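You operate a simulated robot arm through the tools that you are given. There is no shell and no other tool. Be economical: measure what you need, move in short steps, check, and stop when the job is done.

Carry out the task below with a simulated two-armed robot. There is one attempt and no reset: what you move stays moved.

## Task
Lower glass one by the drop on the job tag.
Fine: fold mirror one alone; switch the car on first and off after.

The check looks at the end state, three seconds after you hand in, the way a careful person would. Anything else that was tipped, shoved, dropped, spilled or broken makes it a failure. Flat cloth is picked up by pressing the open fingertips on it (5 to 10 N) and closing them slowly along it; thin cloth reads only 2 to 8 mm in the jaws.

## Robot
Two 7-joint arms with two-finger grippers on one trunk, on a base that drives. Base frame: it is fixed to the floor where the robot stands at the start and does not move with it; the origin is under the middle of the robot, x ahead of it, y to its left, z up. Readings come in mm, rad, newtons and seconds.
The left shoulder is at the start at [60, 123, 945], the right one opposite. With the tool pointing down near the work surface each hand reaches from about 320 to 780 mm from the robot's upright axis, wherever it stands, measured 20 degrees to its own side. Places, roughly: door one [300, -400, 700]; mirror one [400, 0, 1100]; mirror three [2500, 500, 1100]. Payload 1.47 kg a hand.
Tool frame (each hand has its own): the origin (TCP) lies between the finger pads and is the grasp point; the fingertips stand 16 mm ahead of it; z points along the fingers, y is the line along which they close. Largest opening 87 mm; the body of the gripper starts 55 mm behind the TCP.
Orientation is told as [roll, pitch, yaw] about the base's x, y, z axes, in that order, counted from this pose: with the fingers straight down and closing along the base's y, the tool's x points along the base's -x, its y along +y and its z along -z.

## Interface
- The arms move only by the tool servo_tool. It takes "left_motion", "right_motion" or both (then of equal length, played together; a hand with none holds still); each is a list of rows, each a list of 7 numbers: the turn, a rotation vector about the tool's x, y, z in rad, then the shift along the tool's x, y, z in mm, then the gripper command, from -1 (shut) to 1 (fully open), values between in proportion. In form: [[wx, wy, wz, tx, ty, tz, gripper], ...]. A call has 1 to 10 rows; each row is the pose to reach, as a shift and turn from the pose commanded when the call began, along the tool's axes at that moment. Rows are played at 5 a second. More than 50 mm and 0.15 rad between two rows, or a gripper value outside its range, and nothing of the call is played. Where a pose cannot be reached the arm comes as near as it can. A force on the tool above 40 N (or 10 N above the force at the start of the call, whichever is more), or a blocked arm, ends the call early, and 0.2 s more pass. Each finger travels about 153 mm/s and halts on what it meets, pressing with about 28 N; the grip force reading is that of the motor and also rises with nothing between the fingers. The clock runs only during rows and for 0.2 s after the last one: add rows that repeat a pose to give the fingers time. It gives the time, the measured TCP pose, the force on the tool (base axes), the opening and the grip force at its end, in the units of the frame above (readings bear some noise), with the torque about the TCP (base axes, N m) and any sound that the robot's microphone picked up, and new pictures: "views" is both (left out), scene, wrist or none (wrist: the cameras of the hands that moved).
- Cameras (640 x 400 px; columns grow to the right, rows downward): "scene" is now at [45.1, -70.4, 1503]; the picture's right is [-0.89, -0.46, 0.00], its down [-0.33, 0.65, -0.68] and it looks along [0.31, -0.61, -0.73] (base axes); focal length 214 px, centre (320, 200). "left" rides on the left gripper at [73, -12, -90] in its tool frame; the picture's right is [0.16, 0.99, 0.00], its down [-0.72, 0.12, -0.68] and it looks along [-0.67, 0.11, 0.73] (tool axes); focal length 247 px, centre (320, 200). "right" rides on the right gripper at [73, 12, -90] in its tool frame; the picture's right is [-0.16, 0.99, 0.00], its down [-0.72, -0.12, -0.68] and it looks along [-0.67, -0.11, 0.73] (tool axes); focal length 247 px, centre (320, 200). There is no depth. A picture from a camera that has moved, and an enlarged one, comes with that camera's place and axes in the base frame and with its lens.
- raise_lower(by): slides the trunk up (or, below 0, down) by that many mm; the arms and the scene camera ride with it, the base frame stays. It gives what a move gives, with no picture.
- steer(legs): drives the robot by 1 to 6 legs, each [ahead, left, turn to the left] in mm, mm and rad, along the robot's own axes; the way and the turn of a leg run together, so that a leg with both is an arc; at most 1500 mm and 3.142 rad a leg. The arms and the cameras ride along, it lands a little off, and it stops where it bumps. It gives what a move gives, and a new picture of the scene camera.
- head_to(pan, tilt): turns the head with the scene camera to pan (to the left, within 2.094 rad either way) and tilt (down, from -0.506 to 1.204), counted from straight ahead of the robot. It gives what a move gives, and a new picture of the scene camera.
- zoom(camera, box): a new picture of the part [left, top, right, bottom] of that camera's present view, enlarged. The clock stands still meanwhile.
- hand_in(): hands the job in; it is judged then, once.

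Work in short steps. Places have to be worked out from the pictures, the camera data and where the tool is seen: move nearer, look again, correct. Check each grasp and each placing, and mend what went wrong. You have 120 turns and 260 pictures in all, those below and enlarged ones among them. Open the grippers and draw the arms clear of the work before you hand the job in, unless the task says otherwise; then end with one line.

The tools are called after ">>>" as a command line: name --argument value ..., lists and objects as JSON in quotes. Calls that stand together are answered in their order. servo_tool: Moves the arms, as the interface text tells. Its arguments: {"type":"object","properties":{"left_motion":{"type":"array"},"right_motion":{"type":"array"},"views":{"type":"string","enum":["both","scene","wrist","none"]}},"required":[]} The other tools are called the same way: raise_lower (by) slides the trunk up or down; steer (legs) drives the base; head_to (pan, tilt) turns the head that bears the scene camera; zoom (camera, box) takes an enlarged picture of a part of a camera's view; hand_in () hands the job in.

At the start:

```text
clock: 0.0
left_position: [463.6, -30.6, 1309.7]
left_orientation: [0.0, 0.0, 0.0]
left_wrist_force: [-0.4, 0.5, 0.1]
left_ft_torque: [-0.05, -0.02, 0.0]
left_finger_gap: 87.0
left_grip_force: 0.2
right_position: [321.2, -458.4, 1300.8]
right_orientation: [0.0, 0.0, 0.001]
right_wrist_force: [0.2, 0.6, -0.2]
right_ft_torque: [0.01, 0.0, 0.0]
right_finger_gap: 86.8
right_grip_force: 0.1
trunk travel left (down, up): [-100.0, 130.0]
robot x, y, heading: [-2.8, -0.9, -0.001]
head pan, tilt: [-1.096, 0.82]
```

scene: 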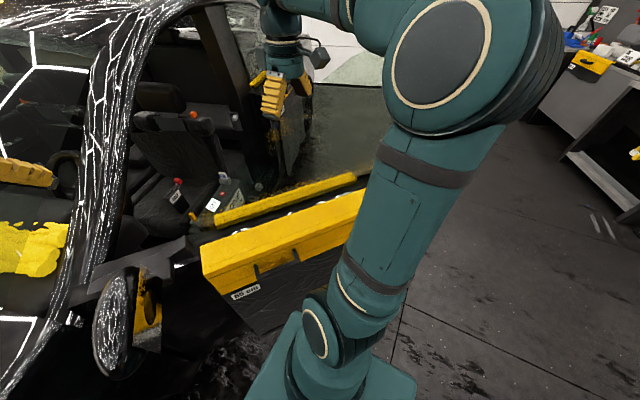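
right: 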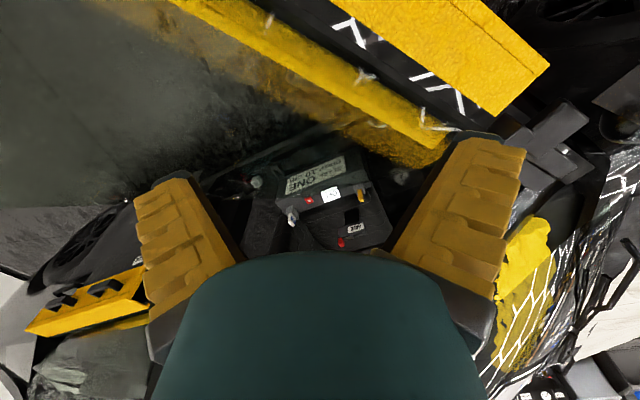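
left: 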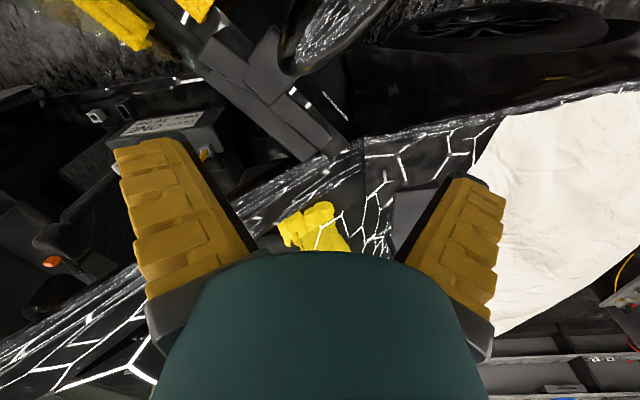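

The right wrist camera shows a control box with labels and a card near the car. I enlarge it and the scene to read the labels.

>>> zoom --camera "right" --box '[220, 130, 420, 260]'

>>> zoom --camera "scene" --box '[120, 90, 320, 215]'

>>> zoom --camera "left" --box '[0, 60, 240, 210]'

>>> zoom --camera "scene" --box '[540, 0, 640, 80]'

```text
3.08 times, centred on (320, 195) of right
camera zoom: at [248.3, -448.4, 1391.0], right [0.16, 0.99, 0.0], down [0.72, -0.12, 0.68], along [0.67, -0.11, -0.73], focal length 760 px, centre (320, 215)
```

zoom: 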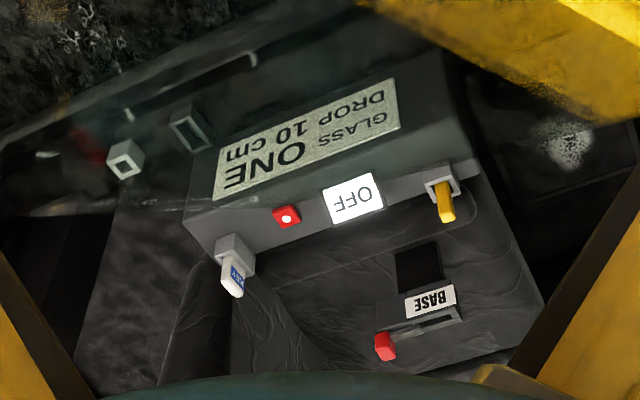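

```text
3.20 times, centred on (220, 152) of scene
camera zoom: at [45.1, -70.4, 1503.0], right [-0.89, -0.46, 0.0], down [-0.33, 0.65, -0.68], along [0.31, -0.61, -0.73], focal length 686 px, centre (640, 352)
```

zoom: 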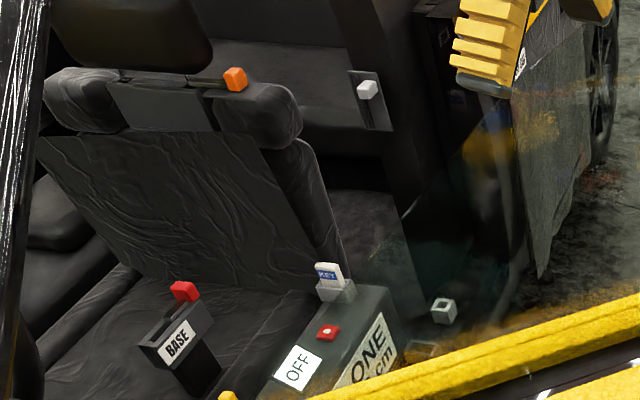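

```text
2.67 times, centred on (120, 135) of left
camera zoom: at [392.4, -43.1, 1399.3], right [-0.16, 0.99, 0.0], down [0.72, 0.12, 0.68], along [0.67, 0.11, -0.73], focal length 659 px, centre (853, 373)
```

zoom: 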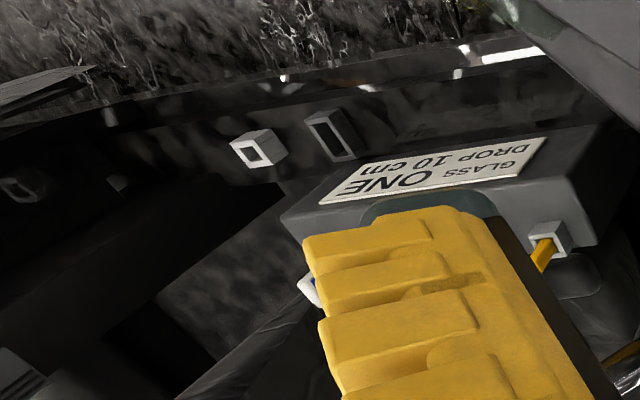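

```text
5.00 times, centred on (590, 40) of scene
camera zoom: at [45.1, -70.4, 1503.0], right [-0.89, -0.46, 0.0], down [-0.33, 0.65, -0.68], along [0.31, -0.61, -0.73], focal length 1072 px, centre (-1030, 1000)
```

zoom: 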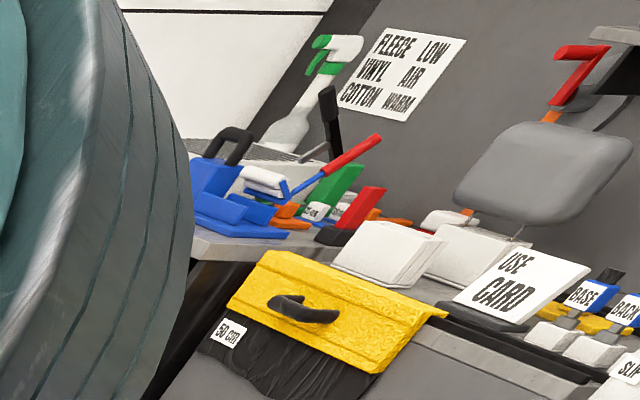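

The tag reads "GLASS ONE, DROP 10 cm", and the display says OFF. I look closer at the door, mirror and other markings.

>>> zoom --camera "scene" --box '[50, 200, 370, 400]'

>>> zoom --camera "right" --box '[320, 0, 640, 200]'

>>> zoom --camera "left" --box '[60, 0, 380, 200]'

>>> head_to --pan -0.3 --tilt 0.6

```text
2.00 times, centred on (210, 300) of scene
camera zoom: at [45.1, -70.4, 1503.0], right [-0.89, -0.46, 0.0], down [-0.33, 0.65, -0.68], along [0.31, -0.61, -0.73], focal length 429 px, centre (540, 0)
```

zoom: 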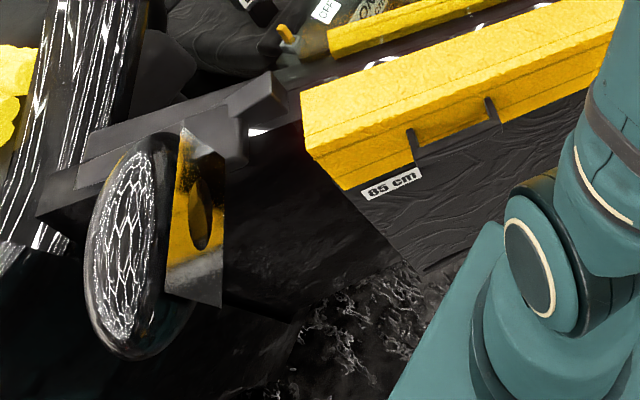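

```text
2.00 times, centred on (480, 100) of right
camera zoom: at [248.3, -448.4, 1391.0], right [0.16, 0.99, 0.0], down [0.72, -0.12, 0.68], along [0.67, -0.11, -0.73], focal length 494 px, centre (0, 400)
```

zoom: 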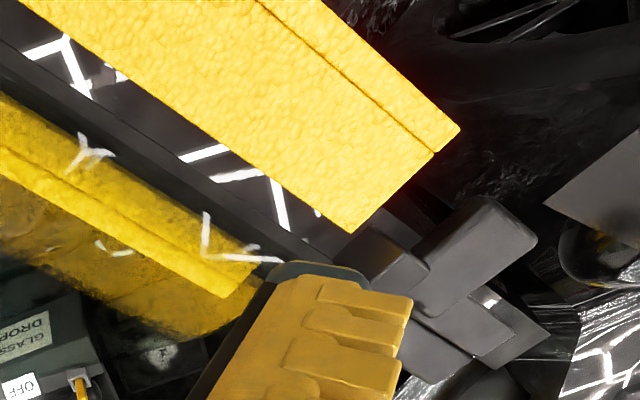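

```text
2.00 times, centred on (220, 100) of left
camera zoom: at [392.4, -43.1, 1399.3], right [-0.16, 0.99, 0.0], down [0.72, 0.12, 0.68], along [0.67, 0.11, -0.73], focal length 494 px, centre (520, 400)
```

zoom: 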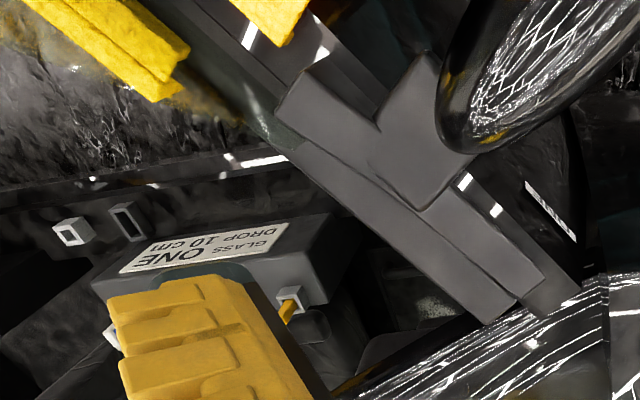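

```text
clock: 1.1
left_position: [464.2, -28.4, 1309.9]
left_orientation: [0.0, -0.001, -0.001]
left_wrist_force: [-0.3, 1.1, 1.2]
left_ft_torque: [0.05, 0.01, 0.0]
left_finger_gap: 86.8
left_grip_force: 0.2
right_position: [320.8, -459.9, 1300.9]
right_orientation: [0.0, 0.0, 0.0]
right_wrist_force: [0.2, 0.2, -1.0]
right_ft_torque: [-0.05, 0.0, -0.01]
right_finger_gap: 86.9
right_grip_force: 0.0
trunk travel left (down, up): [-100.0, 130.0]
robot x, y, heading: [1.9, 4.4, 0.002]
head pan, tilt: [-0.3, 0.6]
camera scene: at [93.2, -25.7, 1521.6], right [-0.3, -0.95, 0.0], down [-0.54, 0.17, -0.82], along [0.79, -0.24, -0.57], focal length 214 px, centre (320, 200)
```

scene: 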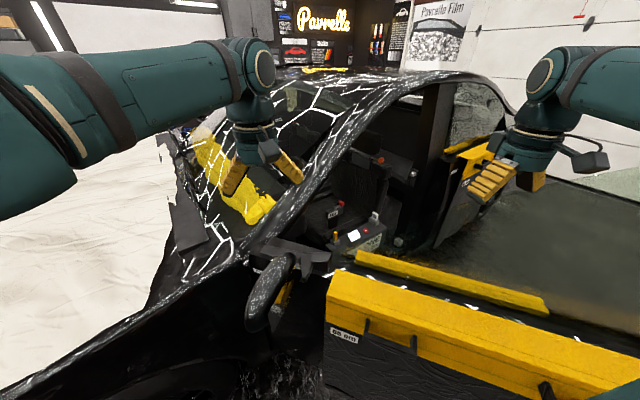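

I now see the car front, mirror, door and rear area. Zooming in for details.

>>> zoom --camera "scene" --box '[220, 180, 420, 305]'

>>> zoom --camera "scene" --box '[320, 60, 640, 260]'

>>> zoom --camera "scene" --box '[220, 0, 480, 80]'

>>> head_to --pan -0.9 --tilt 0.5

```text
3.20 times, centred on (320, 242) of scene
camera zoom: at [93.2, -25.7, 1521.6], right [-0.3, -0.95, 0.0], down [-0.54, 0.17, -0.82], along [0.79, -0.24, -0.57], focal length 686 px, centre (320, 64)
```

zoom: 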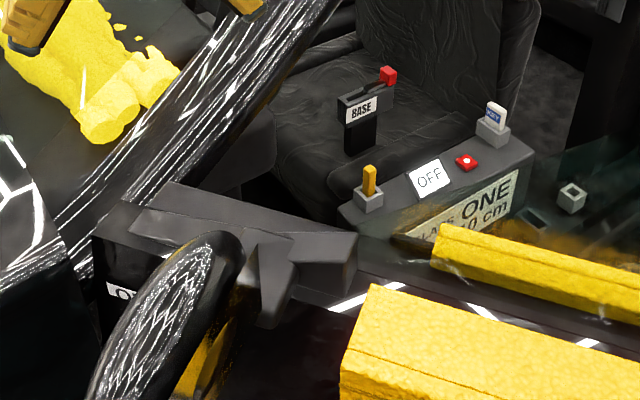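

```text
2.00 times, centred on (480, 160) of scene
camera zoom: at [93.2, -25.7, 1521.6], right [-0.3, -0.95, 0.0], down [-0.54, 0.17, -0.82], along [0.79, -0.24, -0.57], focal length 429 px, centre (0, 280)
```

zoom: 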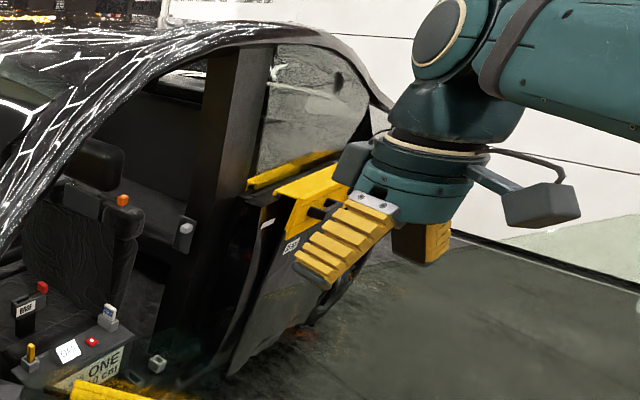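

```text
2.46 times, centred on (350, 40) of scene
camera zoom: at [93.2, -25.7, 1521.6], right [-0.3, -0.95, 0.0], down [-0.54, 0.17, -0.82], along [0.79, -0.24, -0.57], focal length 528 px, centre (246, 594)
```

zoom: 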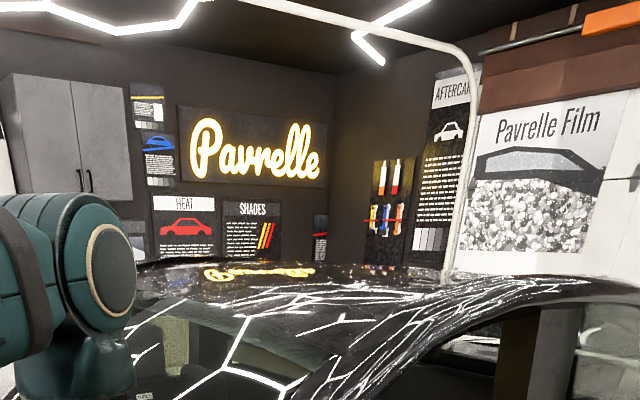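

```text
clock: 2.1
left_position: [463.5, -29.7, 1309.3]
left_orientation: [-0.001, 0.001, 0.002]
left_wrist_force: [0.6, 0.1, 0.2]
left_ft_torque: [-0.04, 0.02, 0.01]
left_finger_gap: 87.0
left_grip_force: 0.2
right_position: [319.9, -459.1, 1300.8]
right_orientation: [0.001, -0.001, 0.0]
right_wrist_force: [0.9, -1.1, -0.1]
right_ft_torque: [0.02, 0.0, -0.01]
right_finger_gap: 87.2
right_grip_force: 0.0
trunk travel left (down, up): [-100.0, 130.0]
robot x, y, heading: [2.4, 1.2, -0.0]
head pan, tilt: [-0.901, 0.499]
camera scene: at [65.4, -70.8, 1530.7], right [-0.78, -0.62, 0.0], down [-0.3, 0.38, -0.88], along [0.55, -0.69, -0.48], focal length 214 px, centre (320, 200)
```

scene: 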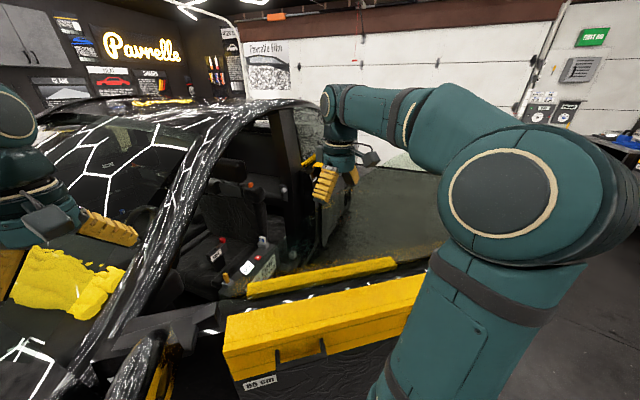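

The door stands open about 50°, with the control box inside the car at roughly [995,-620,570]. I need to see where the glass top edge is before moving.

>>> zoom --camera "scene" --box '[230, 120, 460, 300]'

>>> zoom --camera "right" --box '[0, 0, 320, 200]'

>>> raise_lower --by 130

>>> head_to --pan -1.3 --tilt 0.5

```text
2.22 times, centred on (345, 210) of scene
camera zoom: at [65.4, -70.8, 1530.7], right [-0.78, -0.62, 0.0], down [-0.3, 0.38, -0.88], along [0.55, -0.69, -0.48], focal length 477 px, centre (264, 178)
```

zoom: 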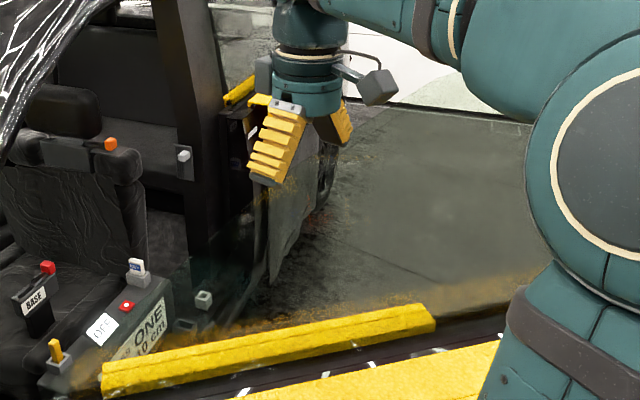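

```text
2.00 times, centred on (160, 100) of right
camera zoom: at [248.3, -448.4, 1391.0], right [0.16, 0.99, 0.0], down [0.72, -0.12, 0.68], along [0.67, -0.11, -0.73], focal length 494 px, centre (640, 400)
```

zoom: 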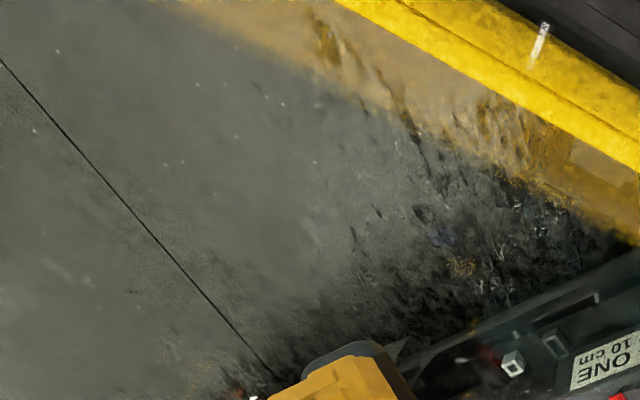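

```text
clock: 3.7
left_position: [465.0, -31.0, 1439.5]
left_orientation: [-0.002, 0.0, -0.001]
left_wrist_force: [-0.3, 0.1, -0.7]
left_ft_torque: [-0.02, 0.0, 0.03]
left_finger_gap: 87.1
left_grip_force: 0.1
right_position: [320.5, -458.4, 1430.3]
right_orientation: [-0.001, 0.001, 0.001]
right_wrist_force: [0.9, 0.9, 0.3]
right_ft_torque: [0.02, -0.02, -0.02]
right_finger_gap: 87.2
right_grip_force: 0.1
trunk travel left (down, up): [-230.0, 0.0]
robot x, y, heading: [0.6, 0.8, 0.003]
head pan, tilt: [-0.901, 0.499]
```

```text
clock: 4.6
left_position: [463.8, -30.0, 1439.5]
left_orientation: [0.0, 0.001, 0.002]
left_wrist_force: [0.4, 0.3, 0.6]
left_ft_torque: [-0.01, 0.0, 0.04]
left_finger_gap: 87.1
left_grip_force: 0.0
right_position: [320.7, -459.4, 1431.4]
right_orientation: [-0.002, 0.001, 0.0]
right_wrist_force: [0.1, -0.8, 0.0]
right_ft_torque: [-0.02, 0.03, 0.01]
right_finger_gap: 86.8
right_grip_force: 0.2
trunk travel left (down, up): [-230.0, 0.0]
robot x, y, heading: [-1.8, -1.8, -0.004]
head pan, tilt: [-1.3, 0.499]
camera scene: at [33.1, -87.2, 1660.7], right [-0.96, -0.27, 0.0], down [-0.13, 0.46, -0.88], along [0.24, -0.85, -0.48], focal length 214 px, centre (320, 200)
```

scene: 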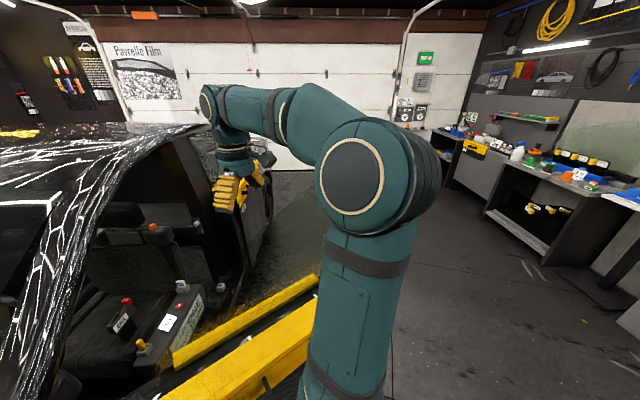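

Raised the trunk to clear things. Now I back off and drive around the open door's end toward the door opening.

>>> steer --legs '[[-350, 0, 0], [0, -1200, 0]]'

>>> head_to --pan 0.3 --tilt 0.5

```text
clock: 6.3
left_position: [227.8, -29.1, 1441.2]
left_orientation: [0.002, -0.004, 0.004]
left_wrist_force: [-1.8, 0.0, 0.8]
left_ft_torque: [0.03, -0.13, -0.02]
left_finger_gap: 87.1
left_grip_force: 0.1
right_position: [85.7, -459.5, 1432.2]
right_orientation: [0.001, -0.005, 0.005]
right_wrist_force: [-1.8, -1.1, 0.6]
right_ft_torque: [0.01, -0.12, -0.06]
right_finger_gap: 87.0
right_grip_force: 0.1
trunk travel left (down, up): [-230.0, 0.0]
robot x, y, heading: [-228.6, 2.0, 0.003]
head pan, tilt: [-1.3, 0.499]
stopped in leg 1: the robot was blocked; the commanded pose is now the measured one
camera scene: at [-204.6, -87.2, 1661.0], right [-0.96, -0.27, -0.01], down [-0.12, 0.46, -0.88], along [0.24, -0.85, -0.48], focal length 214 px, centre (320, 200)
```

scene: 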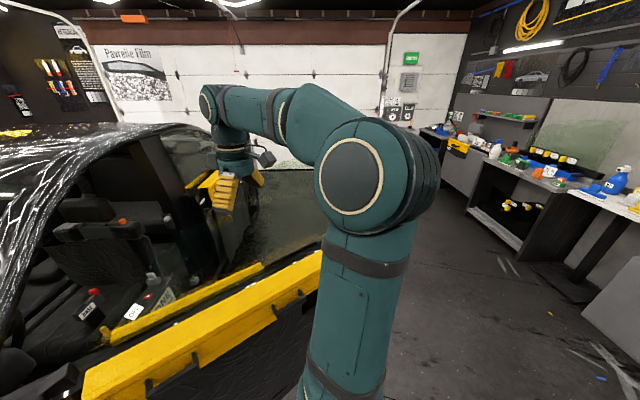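

```text
clock: 8.0
left_position: [236.4, -26.7, 1438.3]
left_orientation: [0.001, 0.003, 0.004]
left_wrist_force: [0.1, -0.5, 0.2]
left_ft_torque: [0.03, 0.0, 0.0]
left_finger_gap: 87.0
left_grip_force: 0.0
right_position: [94.9, -458.5, 1430.2]
right_orientation: [0.001, 0.002, 0.003]
right_wrist_force: [-0.1, -0.6, -0.9]
right_ft_torque: [0.03, 0.0, -0.01]
right_finger_gap: 87.1
right_grip_force: 0.1
trunk travel left (down, up): [-230.0, 0.0]
robot x, y, heading: [-228.8, -1.7, 0.0]
head pan, tilt: [0.3, 0.499]
camera scene: at [-132.6, 27.6, 1660.7], right [0.3, -0.95, 0.0], down [-0.46, -0.14, -0.88], along [0.84, 0.26, -0.48], focal length 214 px, centre (320, 200)
```

scene: 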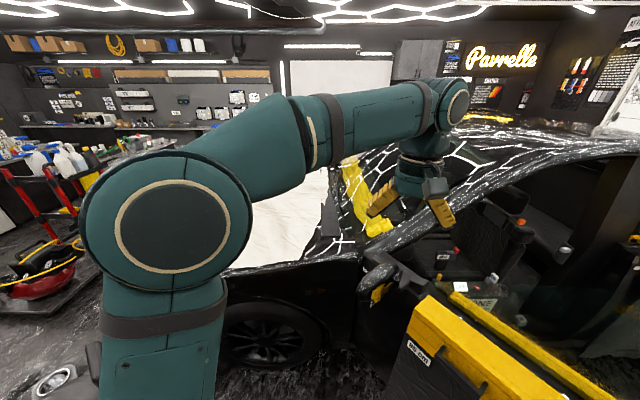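

Blocked behind at x≈-230. I look behind and at the right side to see what's there.

>>> head_to --pan -2.09 --tilt 0.7

>>> head_to --pan 2.09 --tilt 0.7

>>> head_to --pan -0.5 --tilt 0.6

```text
clock: 10.2
left_position: [236.2, -28.0, 1438.5]
left_orientation: [0.001, 0.003, 0.006]
left_wrist_force: [-0.1, 0.2, 0.0]
left_ft_torque: [-0.01, 0.01, -0.02]
left_finger_gap: 86.8
left_grip_force: 0.1
right_position: [93.9, -458.2, 1430.3]
right_orientation: [0.002, 0.002, 0.003]
right_wrist_force: [1.1, -0.8, 0.3]
right_ft_torque: [0.0, 0.0, -0.01]
right_finger_gap: 87.1
right_grip_force: 0.1
trunk travel left (down, up): [-230.0, 0.0]
robot x, y, heading: [-228.2, 0.3, -0.003]
head pan, tilt: [-2.089, 0.7]
camera scene: at [-261.6, -73.3, 1643.0], right [-0.87, 0.49, 0.0], down [0.32, 0.56, -0.76], along [-0.38, -0.67, -0.64], focal length 214 px, centre (320, 200)
```

scene: 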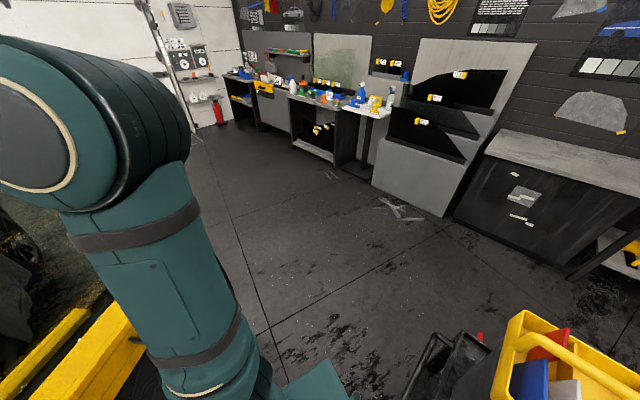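

```text
clock: 13.6
left_position: [237.4, -27.4, 1437.5]
left_orientation: [0.002, 0.002, 0.005]
left_wrist_force: [0.2, 0.3, -0.3]
left_ft_torque: [0.01, -0.03, 0.01]
left_finger_gap: 87.0
left_grip_force: 0.1
right_position: [95.2, -458.6, 1428.7]
right_orientation: [0.003, 0.001, 0.004]
right_wrist_force: [0.4, 0.2, -0.1]
right_ft_torque: [0.04, -0.02, 0.05]
right_finger_gap: 87.2
right_grip_force: 0.1
trunk travel left (down, up): [-230.0, 0.0]
robot x, y, heading: [-230.6, 2.8, -0.002]
head pan, tilt: [2.089, 0.7]
camera scene: at [-261.9, 74.3, 1643.0], right [0.87, 0.5, 0.0], down [0.32, -0.56, -0.76], along [-0.38, 0.66, -0.64], focal length 214 px, centre (320, 200)
```

scene: 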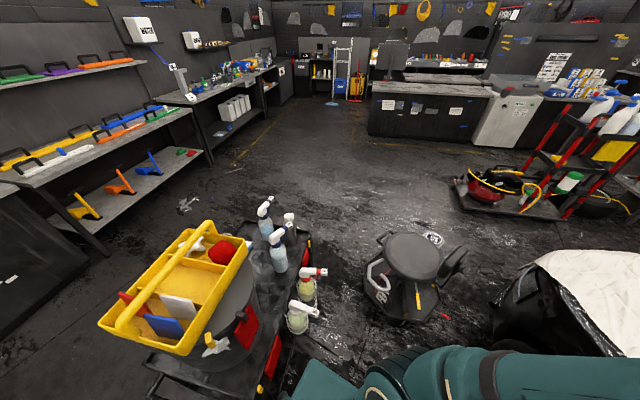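

```text
clock: 15.9
left_position: [237.0, -28.1, 1438.3]
left_orientation: [0.002, 0.002, 0.006]
left_wrist_force: [0.2, 0.2, 0.1]
left_ft_torque: [0.02, 0.01, -0.01]
left_finger_gap: 87.2
left_grip_force: 0.1
right_position: [94.3, -458.6, 1429.3]
right_orientation: [0.002, 0.003, 0.006]
right_wrist_force: [-0.9, 0.0, 0.1]
right_ft_torque: [0.02, -0.01, -0.05]
right_finger_gap: 87.1
right_grip_force: 0.0
trunk travel left (down, up): [-230.0, 0.0]
robot x, y, heading: [-231.4, -1.9, 0.001]
head pan, tilt: [-0.499, 0.6]
camera scene: at [-142.0, -41.5, 1651.6], right [-0.48, -0.88, 0.0], down [-0.5, 0.27, -0.83], along [0.73, -0.39, -0.56], focal length 214 px, centre (320, 200)
```

scene: 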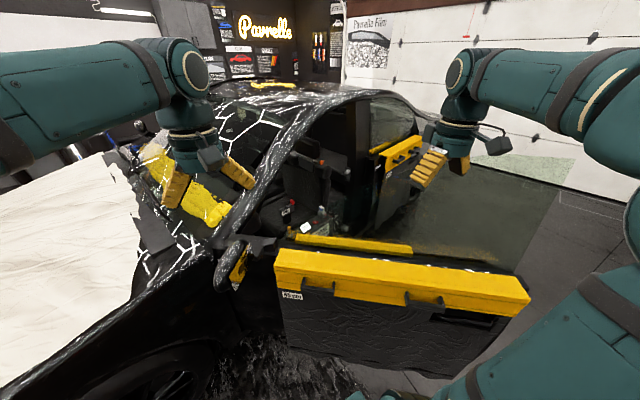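

The glass is visible: its top is about z≈1370, and the robot was blocked by a cart behind it. I lift both hands another 100 mm, then weave out between cart and door.

>>> servo_tool --left_motion '[[0, 0, 0, 0, 0, -40, 1], [0, 0, 0, 0, 0, -80, 1], [0, 0, 0, 0, 0, -100, 1]]' --right_motion '[[0, 0, 0, 0, 0, -40, 1], [0, 0, 0, 0, 0, -80, 1], [0, 0, 0, 0, 0, -100, 1]]' --views "none"

>>> steer --legs '[[0, -250, 0], [-200, -150, 0], [-250, -50, 0]]'

```text
clock: 16.7
left_position: [235.5, -26.8, 1536.8]
left_orientation: [0.002, 0.002, 0.004]
left_wrist_force: [0.2, 0.8, 0.4]
left_ft_torque: [-0.01, 0.06, 0.04]
left_finger_gap: 87.0
left_grip_force: 0.0
right_position: [92.8, -460.6, 1528.2]
right_orientation: [0.002, 0.003, 0.006]
right_wrist_force: [0.4, 0.4, -0.3]
right_ft_torque: [0.03, -0.01, 0.0]
right_finger_gap: 86.8
right_grip_force: 0.0
trunk travel left (down, up): [-230.0, 0.0]
robot x, y, heading: [-228.6, 4.7, 0.001]
head pan, tilt: [-0.499, 0.6]
```

```text
clock: 22.5
left_position: [-205.6, -475.8, 1536.7]
left_orientation: [0.002, 0.002, 0.017]
left_wrist_force: [-0.7, 0.2, -0.5]
left_ft_torque: [0.03, -0.01, -0.04]
left_finger_gap: 87.1
left_grip_force: 0.0
right_position: [-342.7, -909.3, 1528.4]
right_orientation: [0.0, 0.003, 0.015]
right_wrist_force: [-0.4, 0.5, -0.3]
right_ft_torque: [-0.01, -0.06, -0.01]
right_finger_gap: 86.8
right_grip_force: 0.1
trunk travel left (down, up): [-230.0, 0.0]
robot x, y, heading: [-672.5, -456.4, 0.014]
head pan, tilt: [-0.499, 0.6]
camera scene: at [-583.2, -494.0, 1651.6], right [-0.47, -0.88, 0.0], down [-0.5, 0.26, -0.83], along [0.73, -0.38, -0.57], focal length 214 px, centre (320, 200)
```

scene: 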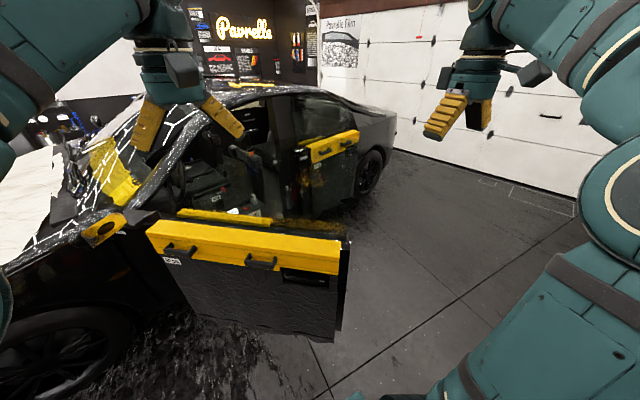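

The gap past the door end is clear. I drive around to the inner side of the door, facing the opening.

>>> steer --legs '[[0, -950, 0], [850, 0, 0], [0, 0, 0.45]]'

>>> head_to --pan 0.1 --tilt 0.65

```text
clock: 36.7
left_position: [630.2, -1209.1, 1536.8]
left_orientation: [0.001, 0.001, 0.466]
left_wrist_force: [0.3, 0.2, 0.8]
left_ft_torque: [0.01, 0.0, 0.01]
left_finger_gap: 87.0
left_grip_force: 0.1
right_position: [697.1, -1661.5, 1528.3]
right_orientation: [0.001, 0.0, 0.467]
right_wrist_force: [-0.1, 0.6, 0.1]
right_ft_torque: [0.03, -0.02, 0.0]
right_finger_gap: 87.3
right_grip_force: 0.0
trunk travel left (down, up): [-230.0, 0.0]
robot x, y, heading: [201.2, -1395.6, 0.463]
head pan, tilt: [-0.499, 0.6]
camera scene: at [299.2, -1391.3, 1651.6], right [-0.03, -1.0, 0.0], down [-0.56, 0.02, -0.83], along [0.82, -0.03, -0.56], focal length 214 px, centre (320, 200)
```

scene: 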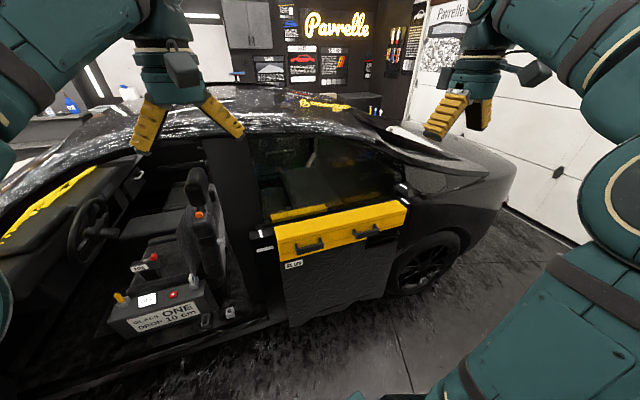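

```text
clock: 37.7
left_position: [630.9, -1210.4, 1536.7]
left_orientation: [0.001, 0.003, 0.468]
left_wrist_force: [0.2, -0.6, -0.1]
left_ft_torque: [-0.03, -0.01, 0.01]
left_finger_gap: 87.0
left_grip_force: 0.0
right_position: [697.9, -1660.1, 1527.9]
right_orientation: [0.001, 0.003, 0.467]
right_wrist_force: [0.3, 1.0, -0.4]
right_ft_torque: [0.03, 0.0, 0.01]
right_finger_gap: 86.5
right_grip_force: 0.0
trunk travel left (down, up): [-230.0, 0.0]
robot x, y, heading: [199.4, -1394.4, 0.466]
head pan, tilt: [0.099, 0.649]
camera scene: at [284.3, -1342.0, 1647.3], right [0.53, -0.84, 0.0], down [-0.51, -0.32, -0.8], along [0.67, 0.43, -0.6], focal length 214 px, centre (320, 200)
```

scene: 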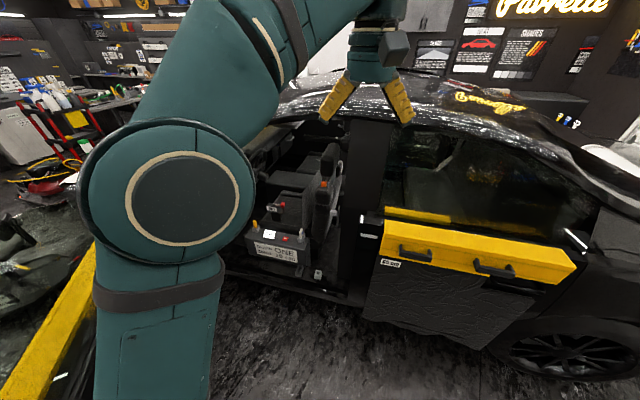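

>>> zoom --camera "scene" --box '[225, 170, 385, 300]'

>>> head_to --pan -0.4 --tilt 0.65

>>> zoom --camera "scene" --box '[80, 150, 280, 350]'

>>> head_to --pan 0.9 --tilt 0.65

```text
3.08 times, centred on (305, 235) of scene
camera zoom: at [284.3, -1342.0, 1647.3], right [0.53, -0.84, 0.0], down [-0.51, -0.32, -0.8], along [0.67, 0.43, -0.6], focal length 660 px, centre (366, 92)
```

zoom: 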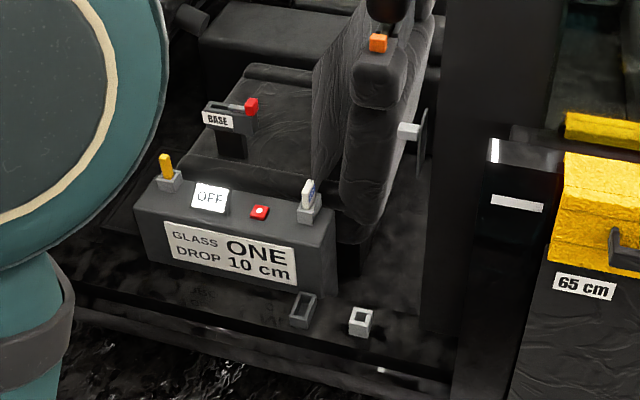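

```text
clock: 38.6
left_position: [631.0, -1209.2, 1535.6]
left_orientation: [0.002, 0.002, 0.468]
left_wrist_force: [0.2, -0.5, 0.0]
left_ft_torque: [0.02, 0.0, 0.01]
left_finger_gap: 87.0
left_grip_force: 0.0
right_position: [698.3, -1660.8, 1528.0]
right_orientation: [0.001, 0.002, 0.468]
right_wrist_force: [-0.2, 0.6, -0.4]
right_ft_torque: [0.01, -0.03, 0.0]
right_finger_gap: 87.3
right_grip_force: 0.1
trunk travel left (down, up): [-230.0, 0.0]
robot x, y, heading: [205.3, -1393.5, 0.463]
head pan, tilt: [-0.4, 0.649]
camera scene: at [297.6, -1382.7, 1647.3], right [0.07, -1.0, 0.0], down [-0.6, -0.04, -0.8], along [0.79, 0.05, -0.6], focal length 214 px, centre (320, 200)
```

scene: 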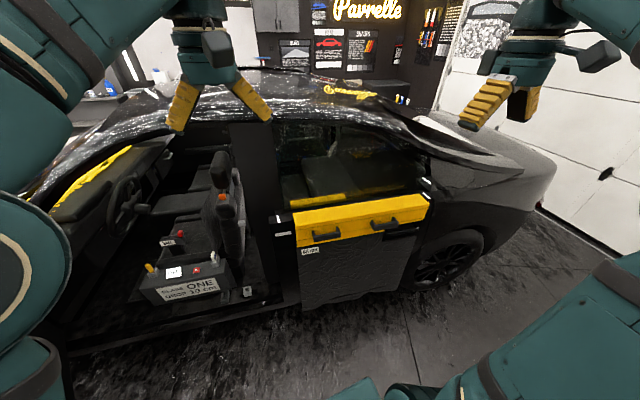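

```text
2.00 times, centred on (180, 250) of scene
camera zoom: at [297.6, -1382.7, 1647.3], right [0.07, -1.0, 0.0], down [-0.6, -0.04, -0.8], along [0.79, 0.05, -0.6], focal length 429 px, centre (600, 100)
```

zoom: 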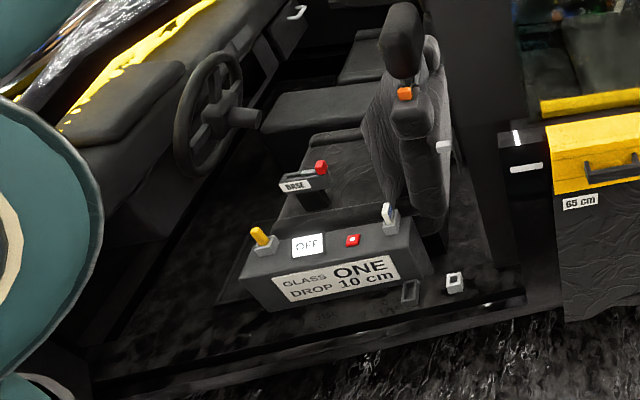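

```text
clock: 40.1
left_position: [630.2, -1210.2, 1536.8]
left_orientation: [0.002, 0.001, 0.468]
left_wrist_force: [-0.7, 0.0, 0.3]
left_ft_torque: [-0.04, -0.01, 0.03]
left_finger_gap: 87.2
left_grip_force: 0.0
right_position: [697.1, -1660.4, 1529.5]
right_orientation: [0.002, 0.003, 0.468]
right_wrist_force: [-1.1, -0.5, -0.1]
right_ft_torque: [-0.02, 0.0, -0.03]
right_finger_gap: 86.8
right_grip_force: 0.1
trunk travel left (down, up): [-230.0, 0.0]
robot x, y, heading: [202.6, -1395.0, 0.466]
head pan, tilt: [0.901, 0.649]
camera scene: at [228.6, -1303.5, 1647.3], right [0.98, -0.2, 0.0], down [-0.12, -0.59, -0.8], along [0.16, 0.78, -0.6], focal length 214 px, centre (320, 200)
```

scene: 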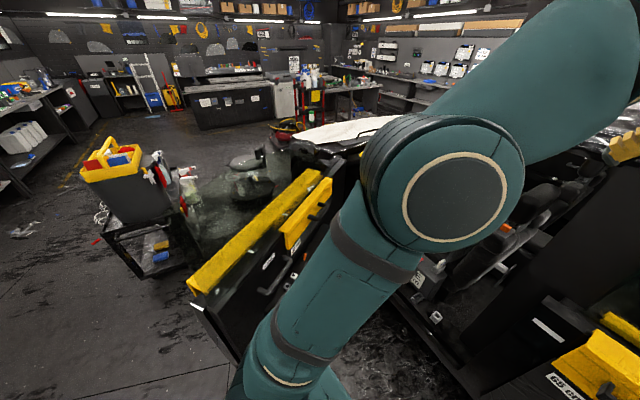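

The inner side of the door has a labelled switch panel. Zooming in on it.

>>> zoom --camera "scene" --box '[180, 165, 380, 345]'

>>> head_to --pan 1.2 --tilt 0.6

>>> zoom --camera "scene" --box '[280, 140, 480, 320]'

```text
2.22 times, centred on (280, 255) of scene
camera zoom: at [228.6, -1303.5, 1647.3], right [0.98, -0.2, 0.0], down [-0.12, -0.59, -0.8], along [0.16, 0.78, -0.6], focal length 477 px, centre (409, 78)
```

zoom: 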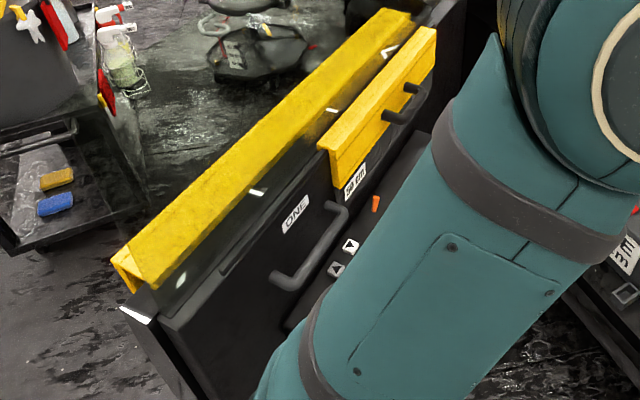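

```text
clock: 40.9
left_position: [631.9, -1209.0, 1535.9]
left_orientation: [0.002, 0.002, 0.469]
left_wrist_force: [0.8, 0.4, 1.0]
left_ft_torque: [0.0, 0.0, 0.01]
left_finger_gap: 86.9
left_grip_force: 0.1
right_position: [697.3, -1660.6, 1528.9]
right_orientation: [0.002, 0.001, 0.467]
right_wrist_force: [-0.1, -0.2, -0.1]
right_ft_torque: [-0.01, -0.01, 0.0]
right_finger_gap: 86.9
right_grip_force: 0.0
trunk travel left (down, up): [-230.0, 0.0]
robot x, y, heading: [203.8, -1390.2, 0.465]
head pan, tilt: [1.201, 0.6]
camera scene: at [202.5, -1300.4, 1651.6], right [1.0, 0.09, 0.0], down [0.05, -0.56, -0.82], along [-0.08, 0.82, -0.57], focal length 214 px, centre (320, 200)
```

scene: 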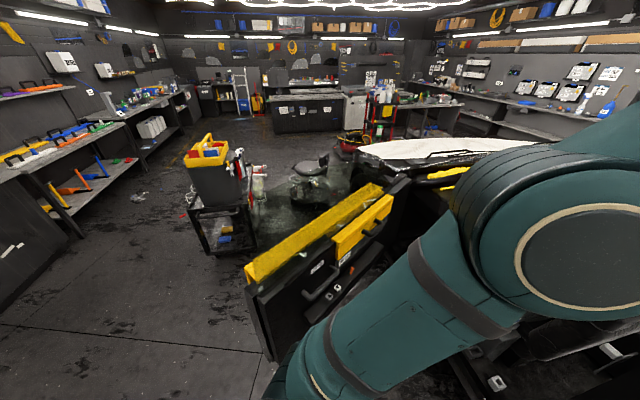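

```text
2.22 times, centred on (380, 230) of scene
camera zoom: at [202.5, -1300.4, 1651.6], right [1.0, 0.09, 0.0], down [0.05, -0.56, -0.82], along [-0.08, 0.82, -0.57], focal length 477 px, centre (187, 133)
```

zoom: 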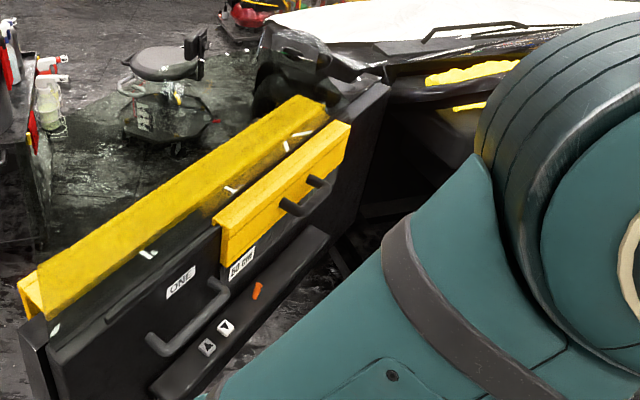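

The armrest has ▲/▼ window buttons and an orange control. I tuck the hands in closer before driving into the opening.

>>> servo_tool --left_motion '[[0, 0, 0, 20, 40, 0, 1], [0, 0, 0, 40, 80, 0, 1], [0, 0, 0, 60, 120, 0, 1], [0, 0, 0, 80, 150, 0, 1]]' --right_motion '[[0, 0, 0, 0, 50, 0, 1], [0, 0, 0, 0, 100, 0, 1], [0, 0, 0, 0, 150, 0, 1], [0, 0, 0, 0, 190, 0, 1]]' --views "none"

>>> steer --legs '[[0, 0, 0.95], [240, -260, 0]]'

>>> head_to --pan 0.5 --tilt 0.8

```text
clock: 41.9
left_position: [489.6, -1111.1, 1536.9]
left_orientation: [0.0, 0.0, 0.467]
left_wrist_force: [-0.1, 0.9, 0.5]
left_ft_torque: [-0.04, -0.03, -0.01]
left_finger_gap: 86.9
left_grip_force: 0.0
right_position: [609.6, -1490.3, 1529.0]
right_orientation: [0.0, -0.001, 0.467]
right_wrist_force: [-0.6, 0.2, 0.4]
right_ft_torque: [-0.03, -0.01, 0.0]
right_finger_gap: 87.1
right_grip_force: 0.1
trunk travel left (down, up): [-230.0, 0.0]
robot x, y, heading: [205.1, -1394.1, 0.469]
head pan, tilt: [1.201, 0.6]
```

```text
clock: 47.1
left_position: [444.6, -800.9, 1536.7]
left_orientation: [0.001, 0.002, 1.406]
left_wrist_force: [-0.2, -0.4, -0.3]
left_ft_torque: [0.02, -0.01, 0.01]
left_finger_gap: 86.9
left_grip_force: 0.0
right_position: [821.2, -929.3, 1527.6]
right_orientation: [0.0, 0.003, 1.405]
right_wrist_force: [0.0, 0.1, -0.3]
right_ft_torque: [0.02, -0.04, -0.04]
right_finger_gap: 87.0
right_grip_force: 0.0
trunk travel left (down, up): [-230.0, 0.0]
robot x, y, heading: [500.7, -1196.5, 1.405]
head pan, tilt: [1.201, 0.6]
camera scene: at [423.8, -1144.6, 1651.6], right [0.51, 0.86, 0.0], down [0.48, -0.29, -0.83], along [-0.71, 0.42, -0.56], focal length 214 px, centre (320, 200)
```

scene: 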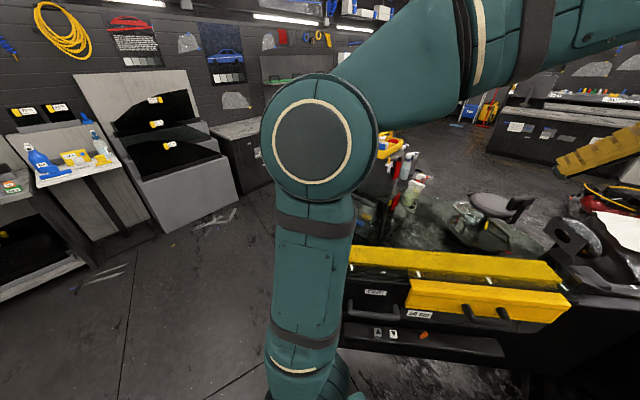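

```text
clock: 48.2
left_position: [444.7, -800.6, 1536.7]
left_orientation: [0.001, 0.001, 1.405]
left_wrist_force: [-0.2, -0.9, 0.9]
left_ft_torque: [-0.04, -0.04, -0.02]
left_finger_gap: 86.8
left_grip_force: 0.0
right_position: [820.0, -929.0, 1528.1]
right_orientation: [0.002, 0.004, 1.404]
right_wrist_force: [0.3, 1.2, 1.2]
right_ft_torque: [-0.02, -0.01, 0.02]
right_finger_gap: 87.1
right_grip_force: 0.0
trunk travel left (down, up): [-230.0, 0.0]
robot x, y, heading: [501.5, -1202.4, 1.397]
head pan, tilt: [0.499, 0.799]
camera scene: at [473.5, -1113.7, 1634.8], right [0.95, 0.33, 0.0], down [0.23, -0.68, -0.7], along [-0.23, 0.66, -0.72], focal length 214 px, centre (320, 200)
```

scene: 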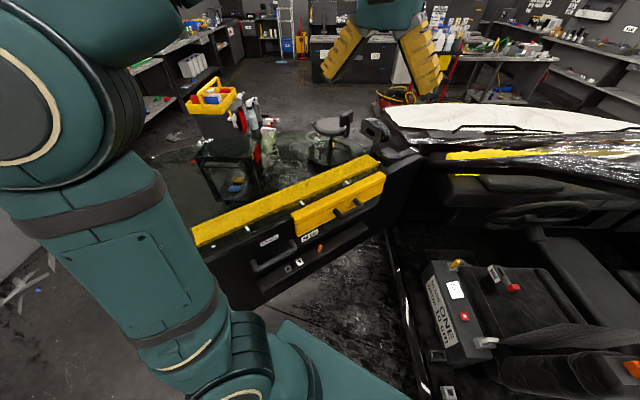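

Excellent view. I zoom in on the armrest, box and mirror from here.

>>> zoom --camera "scene" --box '[230, 170, 400, 310]'

>>> zoom --camera "scene" --box '[400, 230, 550, 400]'

>>> zoom --camera "scene" --box '[330, 90, 450, 190]'

```text
2.86 times, centred on (315, 240) of scene
camera zoom: at [473.5, -1113.7, 1634.8], right [0.95, 0.33, 0.0], down [0.23, -0.68, -0.7], along [-0.23, 0.66, -0.72], focal length 613 px, centre (334, 86)
```

zoom: 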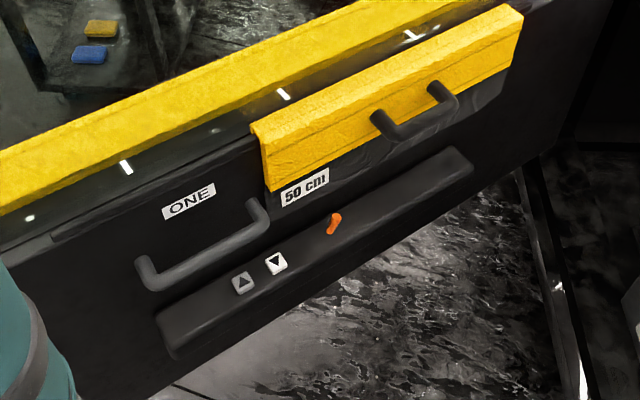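

```text
2.35 times, centred on (475, 315) of scene
camera zoom: at [473.5, -1113.7, 1634.8], right [0.95, 0.33, 0.0], down [0.23, -0.68, -0.7], along [-0.23, 0.66, -0.72], focal length 505 px, centre (-45, -71)
```

zoom: 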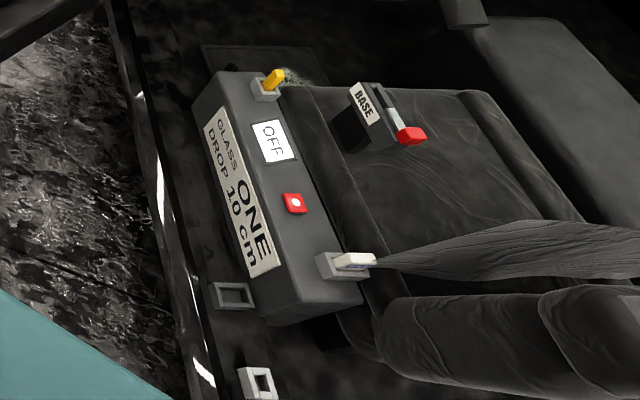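

```text
4.00 times, centred on (390, 140) of scene
camera zoom: at [473.5, -1113.7, 1634.8], right [0.95, 0.33, 0.0], down [0.23, -0.68, -0.7], along [-0.23, 0.66, -0.72], focal length 858 px, centre (40, 440)
```

zoom: 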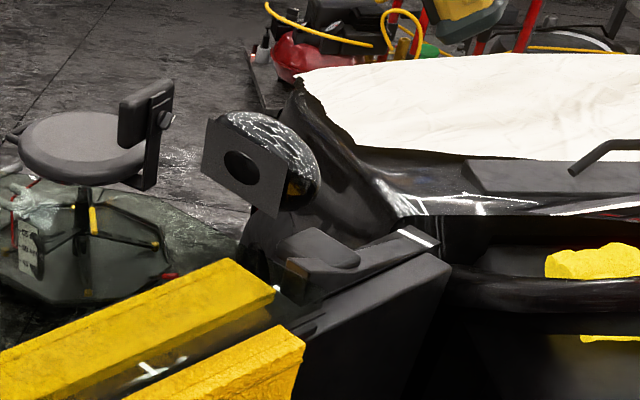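

Red button is near [992,-618,570] and ▼ near [225,-690,740]. I drive slightly forward so both are in reach, then bring the right hand toward the button.

>>> steer --legs '[[128, -39, 0]]'

>>> raise_lower --by -130

```text
clock: 49.5
left_position: [503.2, -686.5, 1537.4]
left_orientation: [0.002, 0.003, 1.408]
left_wrist_force: [-0.4, -0.1, 0.3]
left_ft_torque: [-0.04, -0.01, 0.02]
left_finger_gap: 87.2
left_grip_force: 0.0
right_position: [880.2, -813.3, 1528.7]
right_orientation: [0.003, 0.0, 1.407]
right_wrist_force: [0.3, 0.7, 0.4]
right_ft_torque: [-0.02, 0.0, -0.01]
right_finger_gap: 87.1
right_grip_force: 0.0
trunk travel left (down, up): [-230.0, 0.0]
robot x, y, heading: [558.8, -1087.1, 1.403]
head pan, tilt: [0.499, 0.799]
camera scene: at [532.8, -999.1, 1634.8], right [0.95, 0.33, 0.0], down [0.23, -0.68, -0.7], along [-0.23, 0.66, -0.72], focal length 214 px, centre (320, 200)
```

scene: 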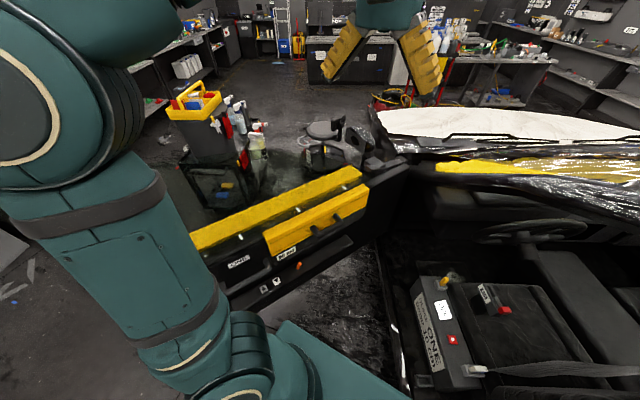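

```text
clock: 51.1
left_position: [504.7, -686.9, 1407.5]
left_orientation: [0.002, 0.001, 1.406]
left_wrist_force: [0.7, -0.4, -0.3]
left_ft_torque: [-0.03, 0.0, -0.02]
left_finger_gap: 87.0
left_grip_force: 0.1
right_position: [879.1, -813.3, 1398.2]
right_orientation: [0.0, 0.003, 1.407]
right_wrist_force: [-0.3, 0.2, 0.5]
right_ft_torque: [0.02, -0.02, 0.0]
right_finger_gap: 86.9
right_grip_force: 0.2
trunk travel left (down, up): [-100.0, 130.0]
robot x, y, heading: [557.8, -1087.4, 1.403]
head pan, tilt: [0.499, 0.799]
```

I lower the trunk fully, close the right gripper as a poker and move it above the box.

>>> raise_lower --by -100

>>> servo_tool --right_motion '[[0, 0, 0, -25, -10, 40, 0.5], [0, 0, 0, -50, -19, 80, 0], [0, 0, 0, -72, -28, 120, -0.5], [0, 0, 0, -95, -36, 160, -1], [0, 0, 0, -118, -45, 200, -1], [0, 0, 0, -140, -54, 240, -1], [0, 0, 0, -161, -62, 280, -1], [0, 0, 0, -180, -70, 320, -1], [0, 0, 0, -180, -80, 360, -1], [0, 0, 0, -180, -80, 380, -1]]'

```text
clock: 52.4
left_position: [502.6, -686.2, 1307.4]
left_orientation: [0.002, 0.002, 1.405]
left_wrist_force: [-0.7, -1.5, -0.3]
left_ft_torque: [0.0, 0.0, 0.01]
left_finger_gap: 87.3
left_grip_force: 0.0
right_position: [880.1, -813.7, 1298.2]
right_orientation: [0.003, 0.002, 1.407]
right_wrist_force: [1.1, 1.0, -0.2]
right_ft_torque: [-0.01, 0.01, -0.01]
right_finger_gap: 87.1
right_grip_force: 0.1
trunk travel left (down, up): [0.0, 230.0]
robot x, y, heading: [556.4, -1085.2, 1.401]
head pan, tilt: [0.499, 0.799]
```

```text
clock: 54.6
left_position: [504.6, -686.0, 1307.4]
left_orientation: [0.001, 0.002, 1.405]
left_wrist_force: [-0.3, 0.5, 0.5]
left_ft_torque: [0.01, 0.0, -0.02]
left_finger_gap: 87.1
left_grip_force: 0.1
right_position: [987.2, -648.6, 918.5]
right_orientation: [0.002, 0.0, 1.407]
right_wrist_force: [0.1, -0.4, -0.3]
right_ft_torque: [0.0, -0.01, -0.02]
right_finger_gap: 0.0
right_grip_force: 28.0
trunk travel left (down, up): [0.0, 230.0]
robot x, y, heading: [557.8, -1078.5, 1.407]
head pan, tilt: [0.499, 0.799]
camera scene: at [532.9, -998.7, 1404.7], right [0.95, 0.33, 0.0], down [0.23, -0.68, -0.7], along [-0.23, 0.66, -0.72], focal length 214 px, centre (320, 200)
camera right: at [963.1, -718.6, 1008.5], right [-0.95, 0.32, 0.0], down [0.23, 0.7, 0.68], along [0.21, 0.64, -0.73], focal length 247 px, centre (320, 200)
```

scene: 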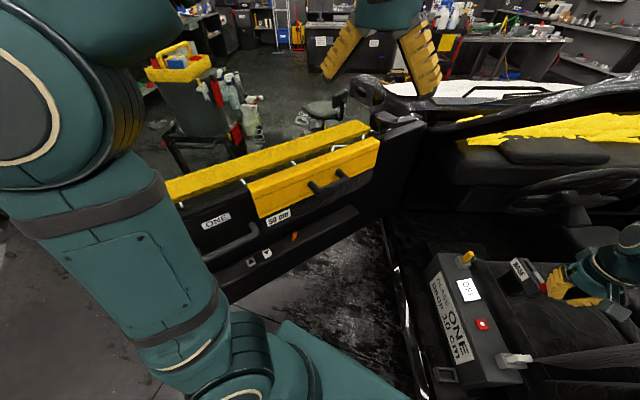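
right: 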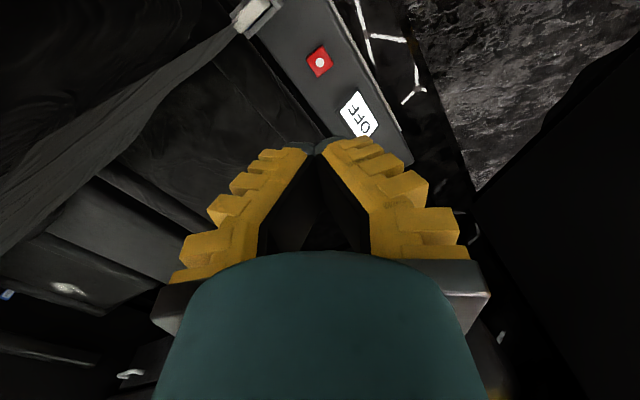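

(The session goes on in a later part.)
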